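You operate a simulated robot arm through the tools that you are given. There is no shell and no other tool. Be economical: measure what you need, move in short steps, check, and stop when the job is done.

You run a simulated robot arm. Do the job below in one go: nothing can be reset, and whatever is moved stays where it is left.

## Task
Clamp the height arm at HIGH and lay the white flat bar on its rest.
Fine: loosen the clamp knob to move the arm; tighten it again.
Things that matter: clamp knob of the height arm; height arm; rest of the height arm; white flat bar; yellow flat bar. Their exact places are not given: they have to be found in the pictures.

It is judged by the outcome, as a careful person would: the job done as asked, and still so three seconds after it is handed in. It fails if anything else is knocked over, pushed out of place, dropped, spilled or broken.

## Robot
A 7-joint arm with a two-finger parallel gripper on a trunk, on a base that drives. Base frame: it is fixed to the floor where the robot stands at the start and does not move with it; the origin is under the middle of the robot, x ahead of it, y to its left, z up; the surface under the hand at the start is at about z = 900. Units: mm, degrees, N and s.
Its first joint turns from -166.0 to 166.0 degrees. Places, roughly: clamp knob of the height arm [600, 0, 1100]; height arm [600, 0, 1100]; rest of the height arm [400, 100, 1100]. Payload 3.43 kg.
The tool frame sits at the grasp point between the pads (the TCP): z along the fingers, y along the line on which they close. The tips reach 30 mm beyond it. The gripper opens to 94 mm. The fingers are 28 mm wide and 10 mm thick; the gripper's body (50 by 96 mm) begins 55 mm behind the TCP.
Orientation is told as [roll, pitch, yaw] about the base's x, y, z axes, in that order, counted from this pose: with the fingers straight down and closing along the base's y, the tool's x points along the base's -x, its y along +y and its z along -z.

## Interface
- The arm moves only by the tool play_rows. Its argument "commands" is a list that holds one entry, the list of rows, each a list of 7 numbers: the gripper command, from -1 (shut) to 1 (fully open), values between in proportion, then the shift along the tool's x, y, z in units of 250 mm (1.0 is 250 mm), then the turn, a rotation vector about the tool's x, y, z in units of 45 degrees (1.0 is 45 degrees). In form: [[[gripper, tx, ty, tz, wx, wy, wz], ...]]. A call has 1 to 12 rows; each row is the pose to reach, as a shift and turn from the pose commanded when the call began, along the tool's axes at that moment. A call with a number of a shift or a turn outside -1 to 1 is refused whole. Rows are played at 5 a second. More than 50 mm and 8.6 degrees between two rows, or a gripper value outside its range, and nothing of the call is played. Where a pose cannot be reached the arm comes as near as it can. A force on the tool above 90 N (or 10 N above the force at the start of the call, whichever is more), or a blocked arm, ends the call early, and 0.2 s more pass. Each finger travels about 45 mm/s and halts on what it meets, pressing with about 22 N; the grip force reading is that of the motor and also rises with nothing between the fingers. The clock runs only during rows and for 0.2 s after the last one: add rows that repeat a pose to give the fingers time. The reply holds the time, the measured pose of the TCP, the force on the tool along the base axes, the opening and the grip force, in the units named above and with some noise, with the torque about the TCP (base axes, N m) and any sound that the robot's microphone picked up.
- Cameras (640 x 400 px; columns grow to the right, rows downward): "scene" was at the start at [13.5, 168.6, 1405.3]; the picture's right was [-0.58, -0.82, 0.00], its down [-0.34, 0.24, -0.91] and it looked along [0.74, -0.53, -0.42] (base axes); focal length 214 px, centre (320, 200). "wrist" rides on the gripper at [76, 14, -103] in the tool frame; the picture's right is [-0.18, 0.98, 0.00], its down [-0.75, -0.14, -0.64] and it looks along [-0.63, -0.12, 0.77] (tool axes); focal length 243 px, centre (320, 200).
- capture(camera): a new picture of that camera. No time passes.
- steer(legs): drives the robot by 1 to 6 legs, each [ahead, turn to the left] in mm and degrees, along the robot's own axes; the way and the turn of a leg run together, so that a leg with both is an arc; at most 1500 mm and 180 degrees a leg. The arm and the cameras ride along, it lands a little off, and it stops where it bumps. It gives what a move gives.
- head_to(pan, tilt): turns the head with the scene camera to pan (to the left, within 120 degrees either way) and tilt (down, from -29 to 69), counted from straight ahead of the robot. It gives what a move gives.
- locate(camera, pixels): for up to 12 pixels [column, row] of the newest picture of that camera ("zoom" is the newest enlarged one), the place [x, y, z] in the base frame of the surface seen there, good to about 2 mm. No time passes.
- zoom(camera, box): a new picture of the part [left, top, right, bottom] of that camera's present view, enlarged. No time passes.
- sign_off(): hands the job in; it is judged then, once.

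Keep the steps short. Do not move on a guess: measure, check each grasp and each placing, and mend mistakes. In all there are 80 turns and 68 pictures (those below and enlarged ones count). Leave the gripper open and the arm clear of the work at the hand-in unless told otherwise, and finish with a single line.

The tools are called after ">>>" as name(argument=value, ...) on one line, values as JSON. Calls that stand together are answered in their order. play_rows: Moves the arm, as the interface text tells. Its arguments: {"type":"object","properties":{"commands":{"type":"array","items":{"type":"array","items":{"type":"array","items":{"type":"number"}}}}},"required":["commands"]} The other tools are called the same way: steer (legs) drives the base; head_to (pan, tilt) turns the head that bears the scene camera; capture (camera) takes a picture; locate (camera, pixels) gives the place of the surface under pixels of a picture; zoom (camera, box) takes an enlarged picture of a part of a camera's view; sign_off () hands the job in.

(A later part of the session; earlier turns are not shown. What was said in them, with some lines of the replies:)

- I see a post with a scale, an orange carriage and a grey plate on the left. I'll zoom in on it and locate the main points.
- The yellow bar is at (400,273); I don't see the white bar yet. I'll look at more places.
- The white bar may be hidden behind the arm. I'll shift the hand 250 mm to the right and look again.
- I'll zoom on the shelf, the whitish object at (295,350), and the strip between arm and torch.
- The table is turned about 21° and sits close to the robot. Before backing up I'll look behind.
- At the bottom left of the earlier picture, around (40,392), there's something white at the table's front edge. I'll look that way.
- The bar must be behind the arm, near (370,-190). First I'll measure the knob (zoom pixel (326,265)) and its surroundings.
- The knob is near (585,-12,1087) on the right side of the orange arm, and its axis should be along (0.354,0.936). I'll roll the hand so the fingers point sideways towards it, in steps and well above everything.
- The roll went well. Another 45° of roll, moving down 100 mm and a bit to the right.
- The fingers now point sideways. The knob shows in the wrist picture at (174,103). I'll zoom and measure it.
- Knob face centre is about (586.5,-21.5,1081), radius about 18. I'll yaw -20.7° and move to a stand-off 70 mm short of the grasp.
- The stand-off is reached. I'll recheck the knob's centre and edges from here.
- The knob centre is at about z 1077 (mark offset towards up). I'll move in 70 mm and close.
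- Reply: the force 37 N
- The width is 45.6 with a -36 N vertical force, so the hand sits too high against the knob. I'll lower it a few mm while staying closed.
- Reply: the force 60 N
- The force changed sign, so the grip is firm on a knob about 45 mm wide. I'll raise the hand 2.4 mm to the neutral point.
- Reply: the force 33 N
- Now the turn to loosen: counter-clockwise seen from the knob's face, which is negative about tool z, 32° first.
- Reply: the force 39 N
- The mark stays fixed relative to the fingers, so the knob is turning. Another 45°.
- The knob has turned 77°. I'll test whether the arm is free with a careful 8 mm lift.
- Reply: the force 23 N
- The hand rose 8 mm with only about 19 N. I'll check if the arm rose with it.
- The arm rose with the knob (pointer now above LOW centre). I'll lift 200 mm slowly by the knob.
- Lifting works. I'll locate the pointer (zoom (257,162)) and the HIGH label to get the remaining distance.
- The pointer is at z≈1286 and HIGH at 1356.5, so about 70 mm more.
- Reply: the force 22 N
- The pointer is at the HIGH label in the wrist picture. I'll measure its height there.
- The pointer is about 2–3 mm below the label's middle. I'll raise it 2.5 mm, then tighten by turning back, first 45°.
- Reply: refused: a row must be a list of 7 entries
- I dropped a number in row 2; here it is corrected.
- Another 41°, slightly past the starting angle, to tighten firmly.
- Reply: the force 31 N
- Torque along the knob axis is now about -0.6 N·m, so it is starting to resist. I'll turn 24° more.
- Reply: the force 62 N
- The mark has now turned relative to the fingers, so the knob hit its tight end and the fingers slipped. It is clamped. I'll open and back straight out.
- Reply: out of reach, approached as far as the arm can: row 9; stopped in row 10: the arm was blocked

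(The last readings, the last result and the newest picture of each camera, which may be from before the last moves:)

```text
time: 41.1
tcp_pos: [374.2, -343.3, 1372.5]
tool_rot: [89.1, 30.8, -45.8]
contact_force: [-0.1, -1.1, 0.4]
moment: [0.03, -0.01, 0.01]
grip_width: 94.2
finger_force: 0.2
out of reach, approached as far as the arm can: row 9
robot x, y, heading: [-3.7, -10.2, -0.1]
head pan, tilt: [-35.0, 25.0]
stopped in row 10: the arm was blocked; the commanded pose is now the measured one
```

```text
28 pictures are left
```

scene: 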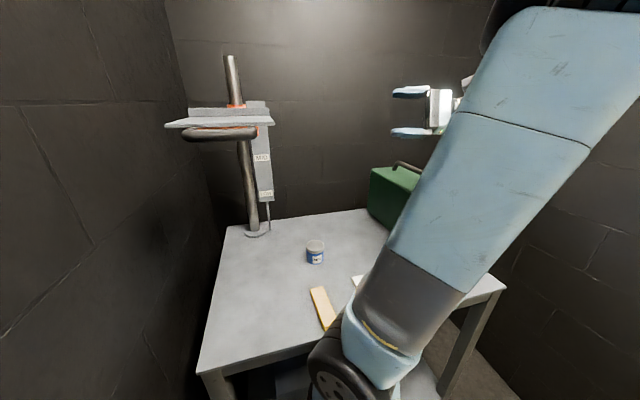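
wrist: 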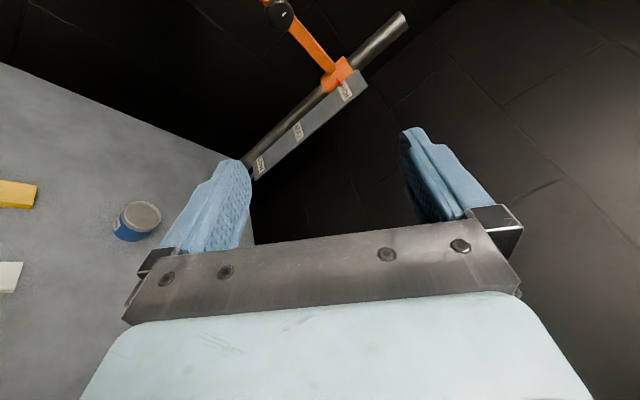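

The arm stays at HIGH. The white bar is now visible at wrist (8,276) and scene (358,281). I'll measure bars, plate and pointer.

>>> locate(camera="wrist", pixels=[[18, 264], [12, 292], [3, 264], [3, 278], [36, 186], [30, 207], [3, 182], [3, 206], [345, 90], [333, 82]])

>>> locate(camera="scene", pixels=[[352, 277], [361, 275], [357, 283], [312, 289], [323, 287], [323, 325], [336, 322], [166, 123], [272, 123], [188, 112], [258, 112], [230, 119]])

>>> zoom(camera="scene", box=[290, 260, 400, 340])

```text
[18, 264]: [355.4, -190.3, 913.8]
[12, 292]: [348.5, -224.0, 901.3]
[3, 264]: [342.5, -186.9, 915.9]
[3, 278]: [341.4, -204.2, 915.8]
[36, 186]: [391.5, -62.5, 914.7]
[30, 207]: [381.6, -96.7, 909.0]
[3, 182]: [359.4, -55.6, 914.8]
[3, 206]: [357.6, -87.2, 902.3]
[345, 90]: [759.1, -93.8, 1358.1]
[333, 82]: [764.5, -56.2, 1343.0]
```

```text
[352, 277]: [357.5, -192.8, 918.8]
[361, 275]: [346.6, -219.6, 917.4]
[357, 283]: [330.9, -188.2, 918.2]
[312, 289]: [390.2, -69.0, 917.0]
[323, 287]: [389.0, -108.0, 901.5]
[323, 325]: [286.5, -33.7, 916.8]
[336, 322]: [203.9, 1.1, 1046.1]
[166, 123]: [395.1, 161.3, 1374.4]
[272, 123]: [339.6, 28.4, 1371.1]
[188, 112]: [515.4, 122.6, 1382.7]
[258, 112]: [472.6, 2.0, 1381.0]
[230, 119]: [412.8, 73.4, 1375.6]
```

```text
5.00 times, centred on (345, 300) of scene
```

zoom: 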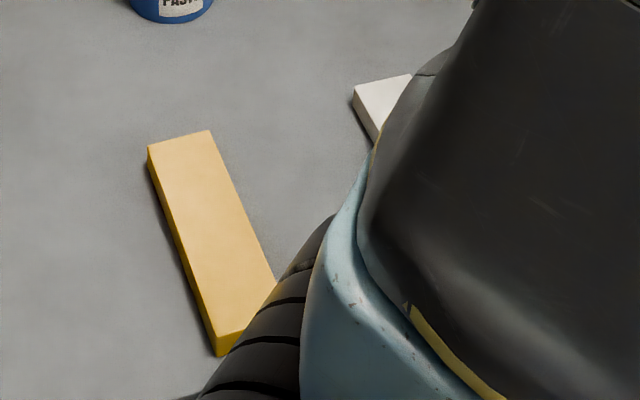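

The plate's top is at z≈1375, and the white bar's near part is hidden; it lies too close to the robot to pick. I'll turn left 20° and back up 270 mm, which keeps me clear of the curtain.

>>> steer(legs=[[0, 20], [-270, 0]])

>>> head_to(pan=-35, tilt=35)

>>> capture(camera="scene")

>>> capture(camera="wrist")

```text
time: 43.1
tcp_pos: [451.0, -203.3, 1373.8]
tool_rot: [89.2, 30.7, -26.7]
contact_force: [0.6, -0.5, -0.4]
moment: [-0.03, 0.01, -0.01]
grip_width: 94.1
finger_force: 0.1
robot x, y, heading: [-14.3, -27.3, 18.5]
head pan, tilt: [-35.0, 25.0]
stopped in leg 2: the robot was blocked; the commanded pose is now the measured one
```

```text
time: 43.8
tcp_pos: [451.4, -202.7, 1373.6]
tool_rot: [89.0, 30.8, -26.6]
contact_force: [-0.5, 0.7, -0.1]
moment: [0.0, -0.02, 0.01]
grip_width: 94.0
finger_force: 0.0
robot x, y, heading: [-10.0, -22.3, 18.8]
head pan, tilt: [-35.0, 35.0]
```

```text
26 pictures are left
```

scene: 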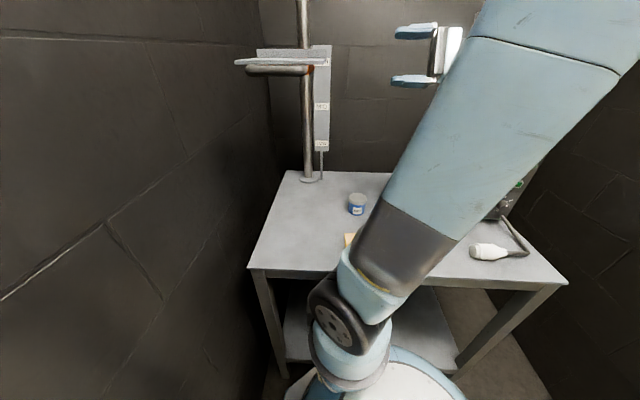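

```text
25 pictures are left
```

wrist: 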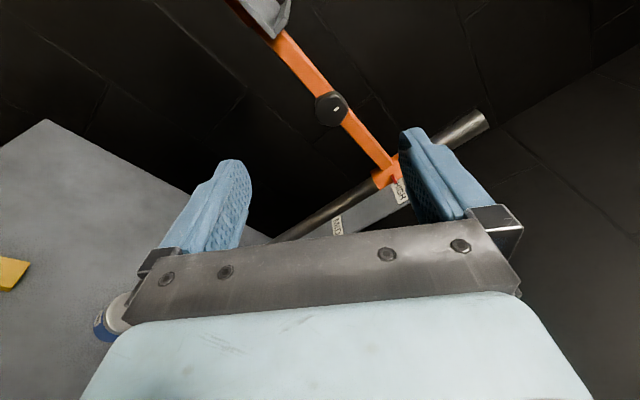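

It was blocked after about 20 mm. I'll look right-rear and left-rear to see what it met.

>>> head_to(pan=-115, tilt=55)

>>> capture(camera="scene")

>>> head_to(pan=118, tilt=60)

>>> capture(camera="scene")

>>> locate(camera="scene", pixels=[[100, 200], [100, 300], [300, 380], [200, 380], [300, 200], [50, 100], [450, 350]])

```text
time: 45.4
tcp_pos: [449.8, -202.7, 1374.4]
tool_rot: [89.0, 30.8, -26.6]
contact_force: [0.2, 0.1, 0.5]
moment: [0.0, 0.01, 0.01]
grip_width: 93.7
finger_force: 0.0
robot x, y, heading: [-9.2, -28.1, 18.6]
head pan, tilt: [-115.0, 55.0]
```

```text
24 pictures are left
```

scene: 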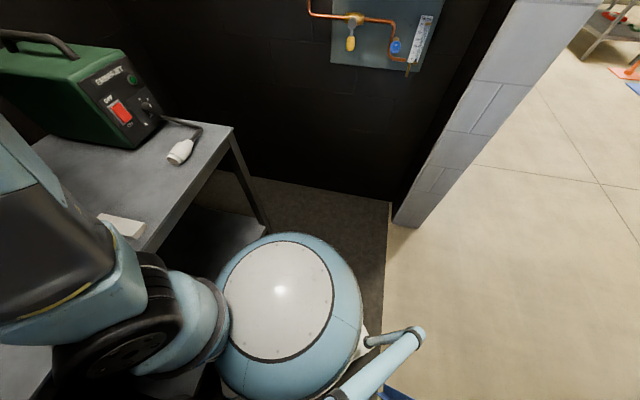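

```text
time: 48.7
tcp_pos: [449.4, -202.3, 1373.1]
tool_rot: [89.0, 30.7, -26.6]
contact_force: [0.2, -1.3, -0.1]
moment: [0.01, 0.03, -0.01]
grip_width: 94.2
finger_force: 0.0
robot x, y, heading: [-7.6, -28.1, 18.7]
head pan, tilt: [118.0, 60.0]
```

```text
23 pictures are left
```

scene: 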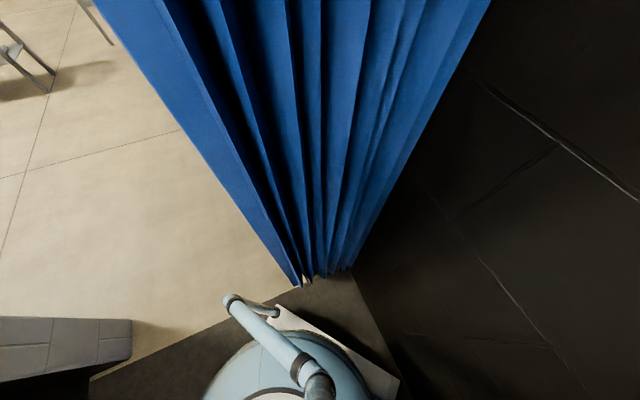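

```text
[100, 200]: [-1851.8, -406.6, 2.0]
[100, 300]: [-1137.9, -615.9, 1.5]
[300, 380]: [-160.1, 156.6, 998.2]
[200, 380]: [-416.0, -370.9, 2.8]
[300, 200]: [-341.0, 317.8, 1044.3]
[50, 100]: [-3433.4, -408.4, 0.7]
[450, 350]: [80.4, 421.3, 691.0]
```

I'll measure the base's white plate and push handle relative to the curtain and wall.

>>> locate(camera="scene", pixels=[[276, 310], [392, 384], [335, 345], [232, 300], [302, 282], [345, 268], [390, 310], [310, 270], [395, 345]])

>>> zoom(camera="scene", box=[200, 250, 420, 400])

```text
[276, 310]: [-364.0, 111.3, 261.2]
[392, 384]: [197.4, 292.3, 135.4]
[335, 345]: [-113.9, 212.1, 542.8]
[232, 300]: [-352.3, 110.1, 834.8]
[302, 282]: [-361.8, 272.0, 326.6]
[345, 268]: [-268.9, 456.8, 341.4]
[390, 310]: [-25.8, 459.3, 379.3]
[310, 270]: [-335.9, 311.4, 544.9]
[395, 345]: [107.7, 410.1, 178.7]
```

```text
2.67 times, centred on (310, 325) of scene
```

zoom: 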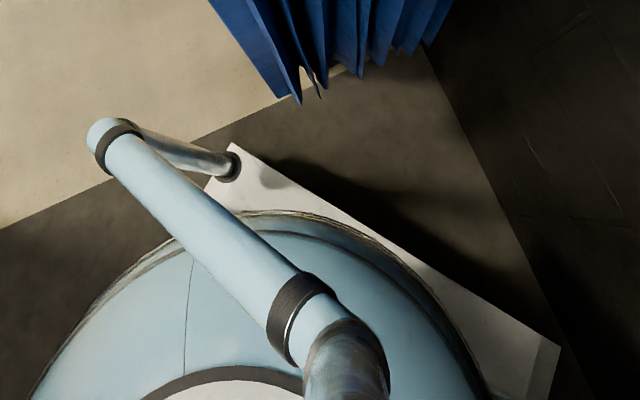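

Nothing is visibly touching. I'll try a short straight back-up again and compare.

>>> steer(legs=[[-100, 0]])

```text
time: 49.8
tcp_pos: [355.0, -234.4, 1373.7]
tool_rot: [89.0, 30.8, -26.6]
contact_force: [0.4, 0.5, 0.4]
moment: [0.01, -0.03, 0.01]
grip_width: 94.0
finger_force: 0.1
robot x, y, heading: [-106.9, -56.4, 18.9]
head pan, tilt: [118.0, 60.0]
```

That worked. I'll continue back 150 mm.

>>> steer(legs=[[-150, 0]])

>>> head_to(pan=-25, tilt=35)

>>> capture(camera="scene")

>>> capture(camera="wrist")

```text
time: 51.2
tcp_pos: [208.4, -284.2, 1374.5]
tool_rot: [89.1, 30.7, -26.6]
contact_force: [0.2, -0.9, 0.3]
moment: [-0.01, -0.02, 0.01]
grip_width: 94.3
finger_force: 0.1
robot x, y, heading: [-256.1, -104.4, 18.7]
head pan, tilt: [118.0, 60.0]
```

```text
time: 53.5
tcp_pos: [208.5, -283.3, 1374.2]
tool_rot: [89.0, 30.9, -26.6]
contact_force: [0.4, 1.5, 0.4]
moment: [0.0, 0.02, 0.03]
grip_width: 93.7
finger_force: 0.0
robot x, y, heading: [-251.9, -108.7, 18.7]
head pan, tilt: [-25.0, 35.0]
```

```text
21 pictures are left
```

scene: 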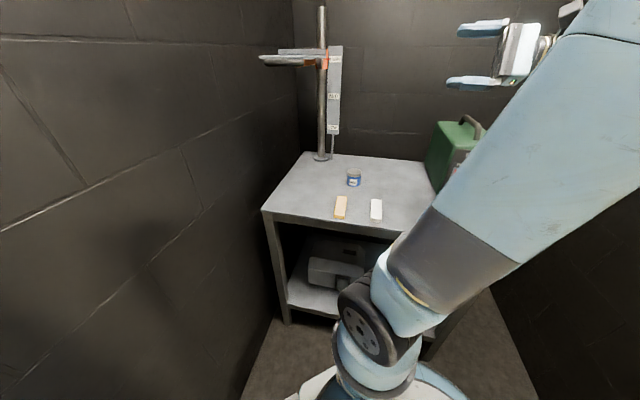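

```text
20 pictures are left
```

wrist: 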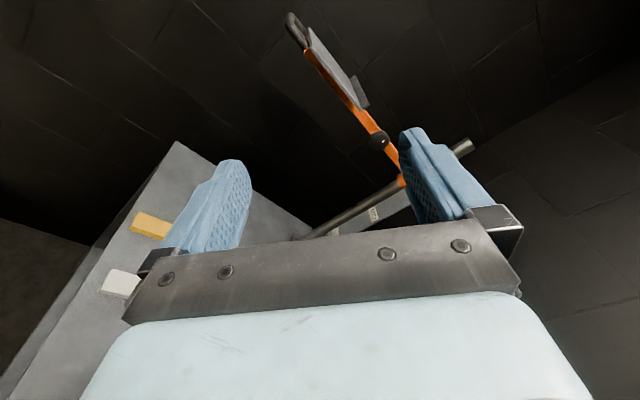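

Both bars and the plate are now in full view. I'll zoom on them and measure.

>>> zoom(camera="scene", box=[320, 180, 400, 230])

>>> locate(camera="zoom", pixels=[[404, 152], [494, 152], [406, 310], [494, 310], [450, 230], [450, 165], [450, 295], [190, 130], [170, 300], [230, 200]])

>>> locate(camera="scene", pixels=[[262, 60], [318, 63], [280, 52], [318, 53], [295, 58], [333, 60]])

```text
8.00 times, centred on (360, 205) of scene
```

zoom: 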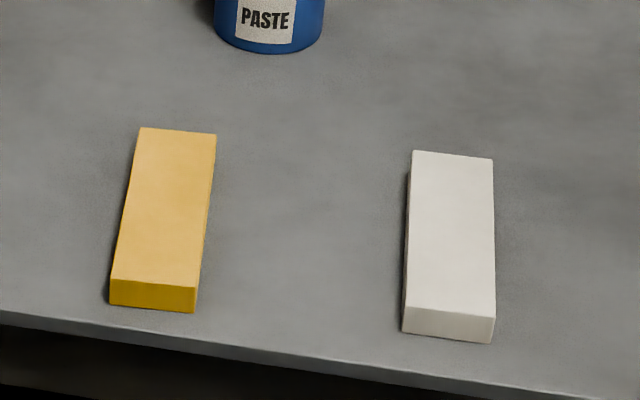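

```text
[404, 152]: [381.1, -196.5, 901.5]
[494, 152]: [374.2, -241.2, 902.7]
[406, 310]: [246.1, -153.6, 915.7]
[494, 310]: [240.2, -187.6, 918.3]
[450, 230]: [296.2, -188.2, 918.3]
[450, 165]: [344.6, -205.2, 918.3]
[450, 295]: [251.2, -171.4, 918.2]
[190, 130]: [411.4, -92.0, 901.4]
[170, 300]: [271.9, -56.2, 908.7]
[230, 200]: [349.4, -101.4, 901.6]
```

```text
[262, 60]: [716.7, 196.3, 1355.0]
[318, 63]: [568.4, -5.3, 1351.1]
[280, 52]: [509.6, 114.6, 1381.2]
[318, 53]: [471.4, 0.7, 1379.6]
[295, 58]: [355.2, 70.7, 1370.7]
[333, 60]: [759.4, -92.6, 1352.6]
```

The white bar's centre is (297,-188), top z 918, size about 115×32×17, long axis yaw ≈ -18.3°. Place target is plate centre ≈ (423.5,73) with top z ≈ 1374. First I'll bring the hand forward and undo the 31° twist.

>>> play_rows(commands=[[[1, -0.09, 0.055, 0.054, 0, 0, -0.137], [1, -0.18, 0.11, 0.108, 0, 0, -0.274], [1, -0.27, 0.165, 0.161, 0, 0, -0.41], [1, -0.37, 0.22, 0.215, 0, 0, -0.547], [1, -0.46, 0.275, 0.269, 0, 0, -0.684], [1, -0.46, 0.275, 0.269, 0, 0, -0.684]]])

```text
time: 54.9
tcp_pos: [360.1, -283.6, 1372.6]
tool_rot: [89.2, -0.1, -26.1]
contact_force: [-0.5, 0.3, 0.1]
moment: [-0.01, -0.03, 0.04]
grip_width: 94.1
finger_force: 0.1
robot x, y, heading: [-252.4, -107.6, 18.3]
head pan, tilt: [-25.0, 35.0]
```

Now I'll roll the fingers down, 45° and then 44°.

>>> play_rows(commands=[[[1, 0, 0, 0, 0.18, 0, 0], [1, 0, 0, 0, 0.36, 0, 0], [1, 0, 0, 0, 0.54, 0, 0], [1, 0, 0, 0, 0.72, 0, 0], [1, 0, 0, 0, 0.9, 0, 0], [1, 0, 0, 0, 1, 0, 0], [1, 0, 0, 0, 1, 0, 0]]])

>>> play_rows(commands=[[[1, 0, 0, 0, 0.18, 0, 0], [1, 0, 0, 0, 0.36, 0, 0], [1, 0, 0, 0, 0.54, 0, 0], [1, 0, 0, 0, 0.72, 0, 0], [1, 0, 0, 0, 0.9, 0, 0], [1, 0, 0, 0, 0.98, 0, 0], [1, 0, 0, 0, 0.98, 0, 0]]])

```text
time: 56.5
tcp_pos: [359.6, -284.0, 1374.1]
tool_rot: [44.2, 0.0, -26.1]
contact_force: [-0.4, -0.1, -0.6]
moment: [0.02, 0.0, 0.0]
grip_width: 94.2
finger_force: 0.1
robot x, y, heading: [-254.5, -105.9, 18.7]
head pan, tilt: [-25.0, 35.0]
```

```text
time: 58.1
tcp_pos: [357.6, -283.1, 1373.6]
tool_rot: [0.1, -0.1, -26.1]
contact_force: [0.0, -0.2, 0.6]
moment: [0.0, -0.02, -0.01]
grip_width: 94.0
finger_force: 0.0
robot x, y, heading: [-251.2, -111.2, 18.7]
head pan, tilt: [-25.0, 35.0]
```

Fingers point down. Now over the bar and down to z≈1124, correcting the yaw to -18.3°.

>>> play_rows(commands=[[[1, 0.06, 0.036, 0.14, 0, 0, -0.03], [1, 0.12, 0.07, 0.28, 0, 0, -0.06], [1, 0.18, 0.11, 0.42, 0, 0, -0.09], [1, 0.24, 0.146, 0.56, 0, 0, -0.12], [1, 0.3, 0.182, 0.7, 0, 0, -0.15], [1, 0.36, 0.22, 0.84, 0, 0, -0.173], [1, 0.387, 0.236, 0.96, 0, 0, -0.173], [1, 0.387, 0.236, 1.0, 0, 0, -0.173], [1, 0.387, 0.236, 1.0, 0, 0, -0.173]]])

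>>> capture(camera="wrist")

>>> capture(camera="scene")

```text
time: 60.1
tcp_pos: [298.1, -189.4, 1122.5]
tool_rot: [0.0, 0.0, -18.2]
contact_force: [0.7, 0.3, -0.8]
moment: [-0.03, -0.01, 0.0]
grip_width: 94.0
finger_force: 0.1
robot x, y, heading: [-254.8, -110.9, 18.8]
head pan, tilt: [-25.0, 35.0]
```

```text
18 pictures are left
```

wrist: 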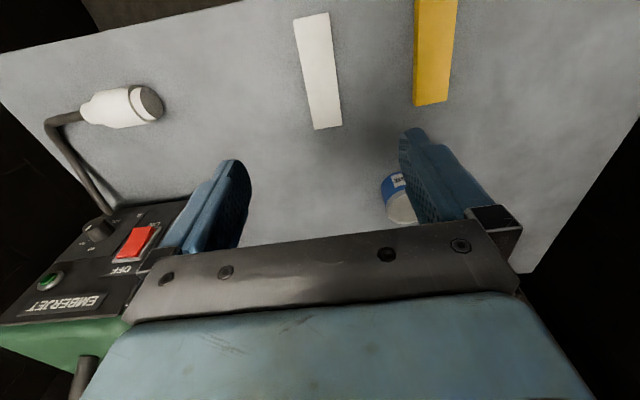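

```text
17 pictures are left
```

scene: 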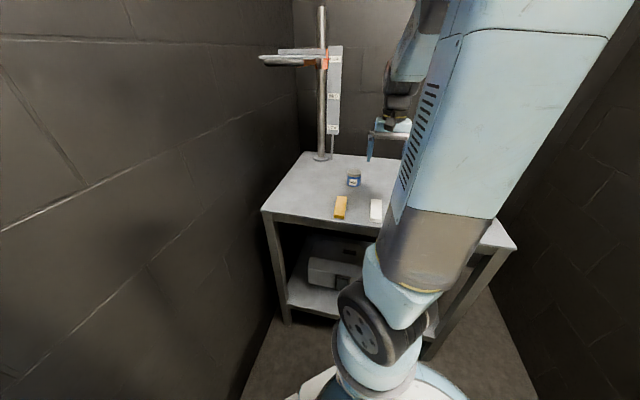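

I'll refine the bar's pose from this top view.

>>> locate(camera="wrist", pixels=[[295, 20], [327, 15], [315, 127], [339, 123], [320, 75], [308, 75], [331, 72]])

```text
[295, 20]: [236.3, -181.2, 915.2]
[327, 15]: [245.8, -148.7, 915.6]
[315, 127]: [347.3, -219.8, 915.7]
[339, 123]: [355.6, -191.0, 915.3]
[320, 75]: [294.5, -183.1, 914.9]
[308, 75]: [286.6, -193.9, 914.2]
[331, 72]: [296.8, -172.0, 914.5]
```

Refined centre (296,-185), yaw -20°, top z 915. I'll descend to TCP z≈935 (tips about 4 mm above the table).

>>> play_rows(commands=[[[1, 0.012, 0.014, 0.15, 0, 0, 0.04], [1, 0.012, 0.014, 0.3, 0, 0, 0.04], [1, 0.012, 0.014, 0.45, 0, 0, 0.04], [1, 0.012, 0.014, 0.58, 0, 0, 0.04], [1, 0.012, 0.014, 0.68, 0, 0, 0.04], [1, 0.012, 0.014, 0.72, 0, 0, 0.04], [1, 0.012, 0.014, 0.75, 0, 0, 0.04], [1, 0.012, 0.014, 0.75, 0, 0, 0.04]]])

>>> capture(camera="wrist")

```text
time: 61.9
tcp_pos: [297.4, -182.9, 936.8]
tool_rot: [0.0, 0.0, -20.1]
contact_force: [0.4, 0.2, 0.0]
moment: [-0.01, 0.0, -0.02]
grip_width: 94.2
finger_force: 0.0
robot x, y, heading: [-254.4, -109.7, 18.5]
head pan, tilt: [-25.0, 35.0]
```

```text
16 pictures are left
```

wrist: 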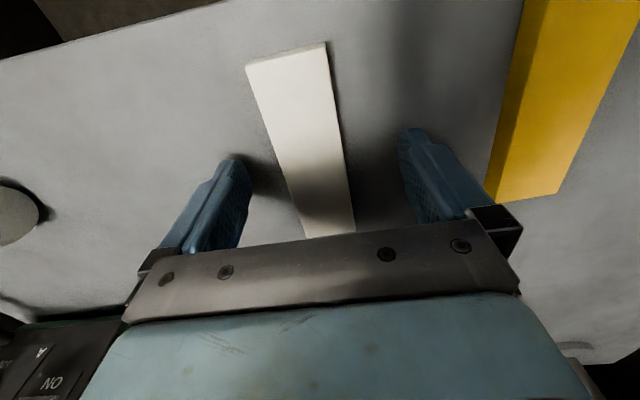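

The bar lies between the fingers and the yellow one is clear. I'll go down 2 mm and close.

>>> play_rows(commands=[[[1, 0, 0, 0.008, 0, 0, 0], [-1, 0, 0, 0.008, 0, 0, 0], [-1, 0, 0, 0.008, 0, 0, 0], [-1, 0, 0, 0.008, 0, 0, 0], [-1, 0, 0, 0.008, 0, 0, 0], [-1, 0, 0, 0.008, 0, 0, 0], [-1, 0, 0, 0.008, 0, 0, 0]]])

```text
time: 63.5
tcp_pos: [296.8, -183.4, 934.7]
tool_rot: [0.1, 0.1, -20.1]
contact_force: [-0.1, -0.5, -0.4]
moment: [-0.06, 0.01, 0.0]
grip_width: 37.7
finger_force: 21.7
robot x, y, heading: [-250.5, -114.5, 18.9]
head pan, tilt: [-25.0, 35.0]
```

It's gripped at 37.7 mm. I'll lift 60 mm and look.

>>> play_rows(commands=[[[-1, 0, 0, -0.06, 0, 0, 0], [-1, 0, 0, -0.14, 0, 0, 0], [-1, 0, 0, -0.24, 0, 0, 0], [-1, 0, 0, -0.24, 0, 0, 0]]])

>>> capture(camera="wrist")

```text
time: 64.5
tcp_pos: [292.8, -182.2, 995.3]
tool_rot: [0.2, 0.0, -20.2]
contact_force: [-0.1, -0.1, -1.8]
moment: [-0.03, 0.04, 0.01]
grip_width: 37.5
finger_force: 22.0
robot x, y, heading: [-251.0, -108.2, 18.7]
head pan, tilt: [-25.0, 35.0]
```

```text
15 pictures are left
```

wrist: 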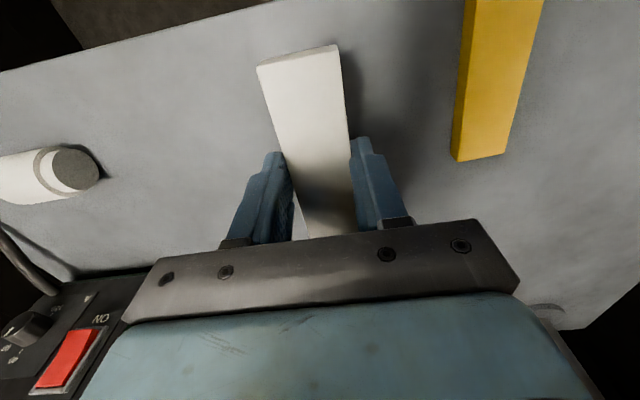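

The bar is held and hangs clear. I'll raise it straight up in two calls.

>>> play_rows(commands=[[[-1, 0, 0, -0.12, 0, 0, 0], [-1, 0, 0, -0.26, 0, 0, 0], [-1, 0, 0, -0.4, 0, 0, 0], [-1, 0, 0, -0.54, 0, 0, 0], [-1, 0, 0, -0.68, 0, 0, 0], [-1, 0, 0, -0.82, 0, 0, 0], [-1, 0, 0, -0.94, 0, 0, 0], [-1, 0, 0, -1, 0, 0, 0]]])

>>> play_rows(commands=[[[-1, 0, 0, -0.12, 0, 0, 0], [-1, 0, 0, -0.26, 0, 0, 0], [-1, 0, 0, -0.4, 0, 0, 0], [-1, 0, 0, -0.54, 0, 0, 0], [-1, 0, 0, -0.68, 0, 0, 0], [-1, 0, 0, -0.8, 0, 0, 0], [-1, 0, 0, -0.86, 0, 0, 0], [-1, 0, 0, -0.86, 0, 0, 0]]])

>>> capture(camera="wrist")

```text
time: 66.3
tcp_pos: [295.4, -183.9, 1244.8]
tool_rot: [0.1, -0.1, -20.1]
contact_force: [0.2, 0.0, -1.3]
moment: [0.03, 0.0, 0.02]
grip_width: 37.9
finger_force: 22.5
robot x, y, heading: [-253.1, -105.9, 18.4]
head pan, tilt: [-25.0, 35.0]
```

```text
time: 68.1
tcp_pos: [293.7, -185.5, 1459.4]
tool_rot: [0.0, 0.0, -20.2]
contact_force: [0.0, 0.4, -0.6]
moment: [0.0, -0.02, 0.03]
grip_width: 37.5
finger_force: 22.0
robot x, y, heading: [-254.0, -109.6, 18.7]
head pan, tilt: [-25.0, 35.0]
```

```text
14 pictures are left
```

wrist: 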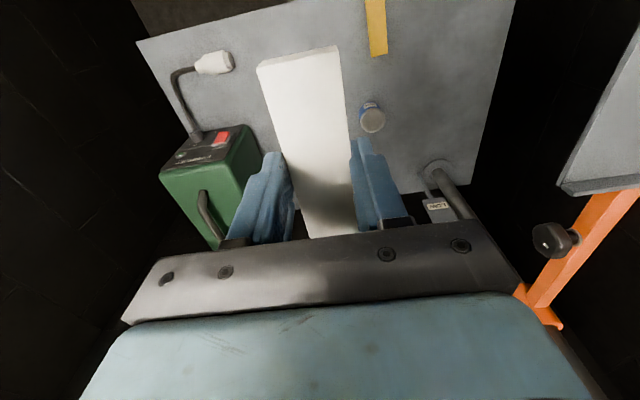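

I'll measure the plate's rear right corner here and move most of the way sideways at this height.

>>> locate(camera="wrist", pixels=[[562, 183], [575, 172], [600, 140], [630, 60], [625, 170], [600, 187]])

>>> play_rows(commands=[[[-1, -0.02, 0.12, 0, 0, 0, 0], [-1, -0.04, 0.26, 0, 0, 0, 0], [-1, -0.07, 0.4, 0, 0, 0, 0], [-1, -0.1, 0.54, 0, 0, 0, 0], [-1, -0.12, 0.66, 0, 0, 0, 0], [-1, -0.12, 0.76, 0, 0, 0, 0], [-1, -0.12, 0.8, 0, 0, 0, 0], [-1, -0.12, 0.8, 0, 0, 0, 0]]])

>>> capture(camera="wrist")

>>> capture(camera="scene")

```text
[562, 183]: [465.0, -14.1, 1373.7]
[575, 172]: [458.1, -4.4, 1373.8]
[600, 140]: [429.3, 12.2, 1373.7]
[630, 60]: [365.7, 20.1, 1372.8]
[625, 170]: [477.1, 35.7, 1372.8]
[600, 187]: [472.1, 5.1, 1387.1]
```

```text
time: 69.9
tcp_pos: [389.8, -3.6, 1459.5]
tool_rot: [0.0, 0.0, -20.1]
contact_force: [0.1, 0.3, -2.1]
moment: [-0.02, -0.01, -0.05]
grip_width: 37.5
finger_force: 21.6
robot x, y, heading: [-253.2, -104.8, 18.8]
head pan, tilt: [-25.0, 35.0]
```

```text
13 pictures are left
```

wrist: 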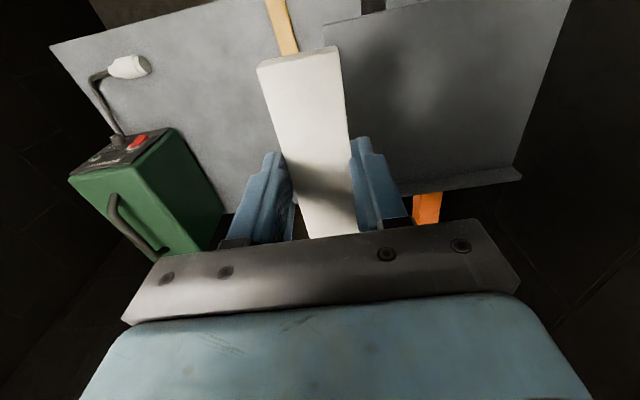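

```text
12 pictures are left
```

scene: 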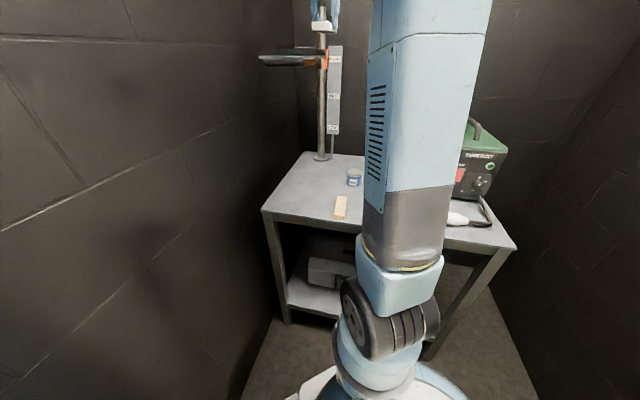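

The plate surface is z 1373.7, the lip face at f≈435, and the bar will span 312–428. I'll move the last 83 mm and lower to about 6 mm above.

>>> play_rows(commands=[[[-1, -0.005, 0.12, 0, 0, 0, 0], [-1, -0.01, 0.24, 0, 0, 0, 0], [-1, -0.016, 0.334, 0, 0, 0, 0], [-1, -0.016, 0.334, 0.06, 0, 0, 0], [-1, -0.016, 0.334, 0.12, 0, 0, 0], [-1, -0.016, 0.334, 0.18, 0, 0, 0], [-1, -0.016, 0.334, 0.18, 0, 0, 0]]])

>>> capture(camera="wrist")

>>> zoom(camera="scene", box=[240, 0, 360, 80])

```text
time: 71.5
tcp_pos: [426.0, 71.6, 1413.4]
tool_rot: [0.1, 0.0, -20.0]
contact_force: [-0.3, 0.4, -1.4]
moment: [-0.03, 0.0, 0.02]
grip_width: 37.7
finger_force: 21.3
robot x, y, heading: [-249.1, -110.5, 18.7]
head pan, tilt: [-25.0, 35.0]
```

```text
11 pictures are left
```

wrist: 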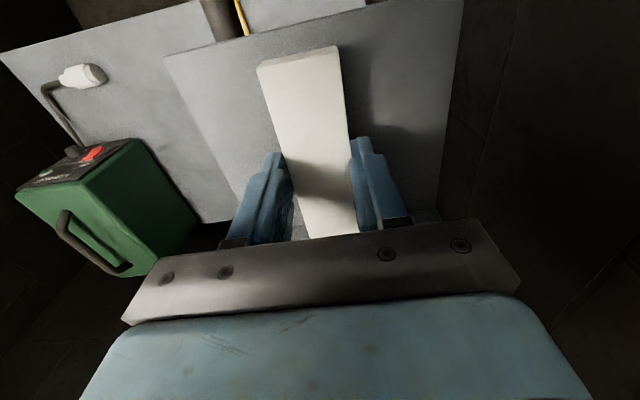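

```text
5.00 times, centred on (300, 40) of scene
```

zoom: 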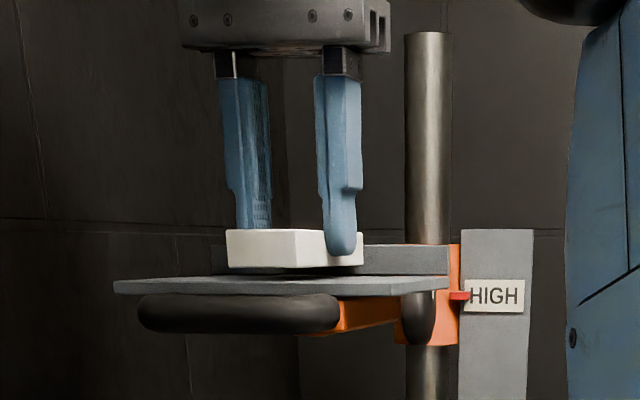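

The bar hovers level above the plate and the pointer is at HIGH. I'll lower gently in small steps.

>>> play_rows(commands=[[[-1, 0, 0, 0.008, 0, 0, 0], [-1, 0, 0, 0.014, 0, 0, 0], [-1, 0, 0, 0.019, 0, 0, 0], [-1, 0, 0, 0.019, 0, 0, 0]]])

>>> zoom(camera="scene", box=[240, 0, 360, 80])

```text
time: 72.5
tcp_pos: [425.2, 71.6, 1410.1]
tool_rot: [0.1, -0.1, -20.1]
contact_force: [-0.2, 0.3, -2.6]
moment: [-0.01, 0.03, -0.03]
grip_width: 37.6
finger_force: 22.4
robot x, y, heading: [-254.4, -108.1, 18.5]
head pan, tilt: [-25.0, 35.0]
```

```text
5.00 times, centred on (300, 40) of scene
```

zoom: 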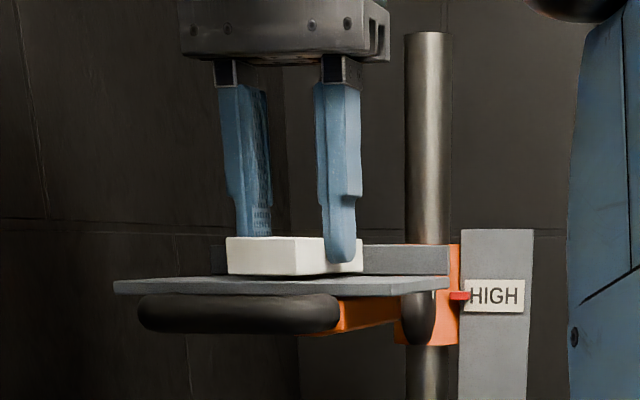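

Still a millimetre or so of gap and no contact force. I'll lower by 1 mm steps and watch the force.

>>> play_rows(commands=[[[-1, 0, 0, 0.004, 0, 0, 0], [-1, 0, 0, 0.008, 0, 0, 0], [-1, 0, 0, 0.008, 0, 0, 0]]])

```text
time: 73.3
tcp_pos: [424.6, 72.7, 1407.6]
tool_rot: [0.1, -0.1, -20.2]
contact_force: [1.2, 0.6, -1.7]
moment: [0.0, 0.0, 0.0]
grip_width: 37.4
finger_force: 21.8
robot x, y, heading: [-249.1, -111.2, 18.7]
head pan, tilt: [-25.0, 35.0]
```

>>> play_rows(commands=[[[-1, 0, 0, 0.003, 0, 0, 0], [-1, 0, 0, 0.006, 0, 0, 0], [-1, 0, 0, 0.006, 0, 0, 0]]])

```text
time: 74.1
tcp_pos: [425.1, 72.6, 1408.7]
tool_rot: [0.1, -0.1, -20.1]
contact_force: [1.8, 6.2, 16.2]
moment: [0.13, -0.13, -0.04]
grip_width: 38.2
finger_force: 21.7
robot x, y, heading: [-250.9, -107.7, 18.5]
head pan, tilt: [-25.0, 35.0]
```

The upward force went to 16 N, so the bar is on the plate. I'll open and rise straight up.

>>> play_rows(commands=[[[-0.2, 0, 0, 0.003, 0, 0, 0], [0.2, 0, 0, 0.003, 0, 0, 0], [0.6, 0, 0, 0.003, 0, 0, 0], [0.6, 0, 0, 0.003, 0, 0, 0], [0.6, 0, 0, -0.06, 0, 0, 0], [0.6, 0, 0, -0.18, 0, 0, 0], [0.8, 0, 0, -0.32, 0, 0, 0], [1, 0, 0, -0.44, 0, 0, 0], [1, 0, 0, -0.44, 0, 0, 0]]])

>>> capture(camera="wrist")

>>> zoom(camera="scene", box=[240, 0, 360, 80])

```text
time: 76.1
tcp_pos: [425.9, 72.0, 1495.5]
tool_rot: [0.1, -0.1, -20.1]
contact_force: [-0.1, 0.4, 0.3]
moment: [-0.01, 0.0, 0.02]
grip_width: 93.8
finger_force: 0.0
out of reach, approached as far as the arm can: row 8, 9
robot x, y, heading: [-253.6, -109.5, 18.5]
head pan, tilt: [-25.0, 35.0]
```

```text
8 pictures are left
```

wrist: 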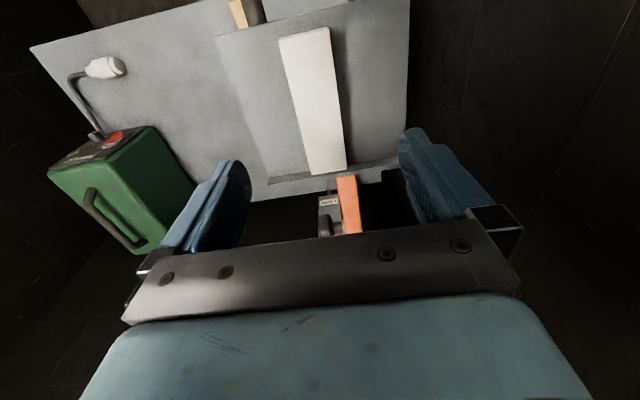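

```text
5.00 times, centred on (300, 40) of scene
```

zoom: 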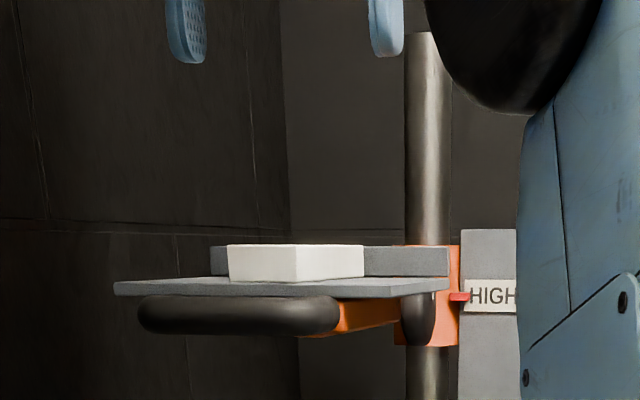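

The bar lies flat and fully on the plate, and the pointer is at HIGH. I'll move the hand away to the right at this height and do a last check.

>>> play_rows(commands=[[[1, 0.02, -0.14, 0, 0, 0, 0], [1, 0.04, -0.3, 0, 0, 0, 0], [1, 0.06, -0.46, 0, 0, 0, 0], [1, 0.08, -0.62, 0, 0, 0, 0], [1, 0.1, -0.78, 0, 0, 0, 0], [1, 0.1, -0.92, 0, 0, 0, 0], [1, 0.1, -0.92, 0, 0, 0, 0]]])

>>> capture(camera="scene")

>>> zoom(camera="scene", box=[240, 0, 360, 80])

>>> locate(camera="zoom", pixels=[[458, 296], [490, 296], [260, 285], [320, 248]])

```text
time: 77.7
tcp_pos: [324.3, -136.8, 1496.5]
tool_rot: [0.1, 0.0, -20.1]
contact_force: [0.7, 0.8, -0.1]
moment: [-0.02, 0.01, 0.0]
grip_width: 94.1
finger_force: 0.0
robot x, y, heading: [-248.0, -104.7, 18.9]
head pan, tilt: [-25.0, 35.0]
```

```text
6 pictures are left
```

scene: 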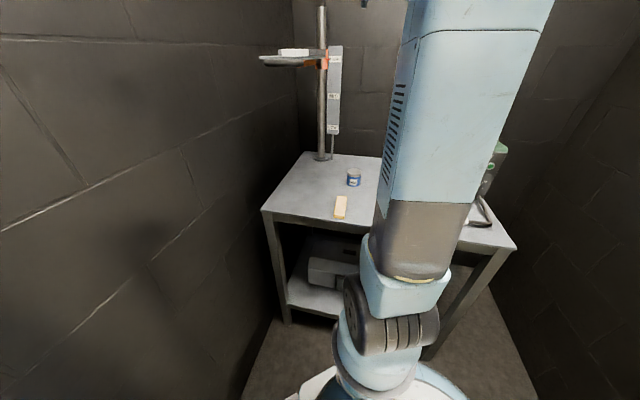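

```text
5.00 times, centred on (300, 40) of scene
```

zoom: 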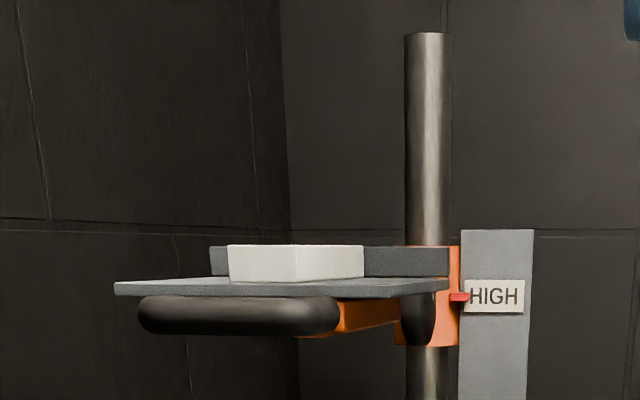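

```text
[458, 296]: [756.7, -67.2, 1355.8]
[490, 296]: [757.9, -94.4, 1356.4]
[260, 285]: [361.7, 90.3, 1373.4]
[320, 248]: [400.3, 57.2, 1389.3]
```

The pointer is at z 1355.8 against the HIGH label's 1356.4. The bar is resting and still, the yellow bar and cup haven't moved, and the gripper is open and clear. I'm handing in.

>>> sign_off()

```text
The job is handed in.
```

The height arm is clamped at HIGH (its pointer within 1 mm of the label's middle), the white flat bar lies flat on its rest, and the job is handed in.
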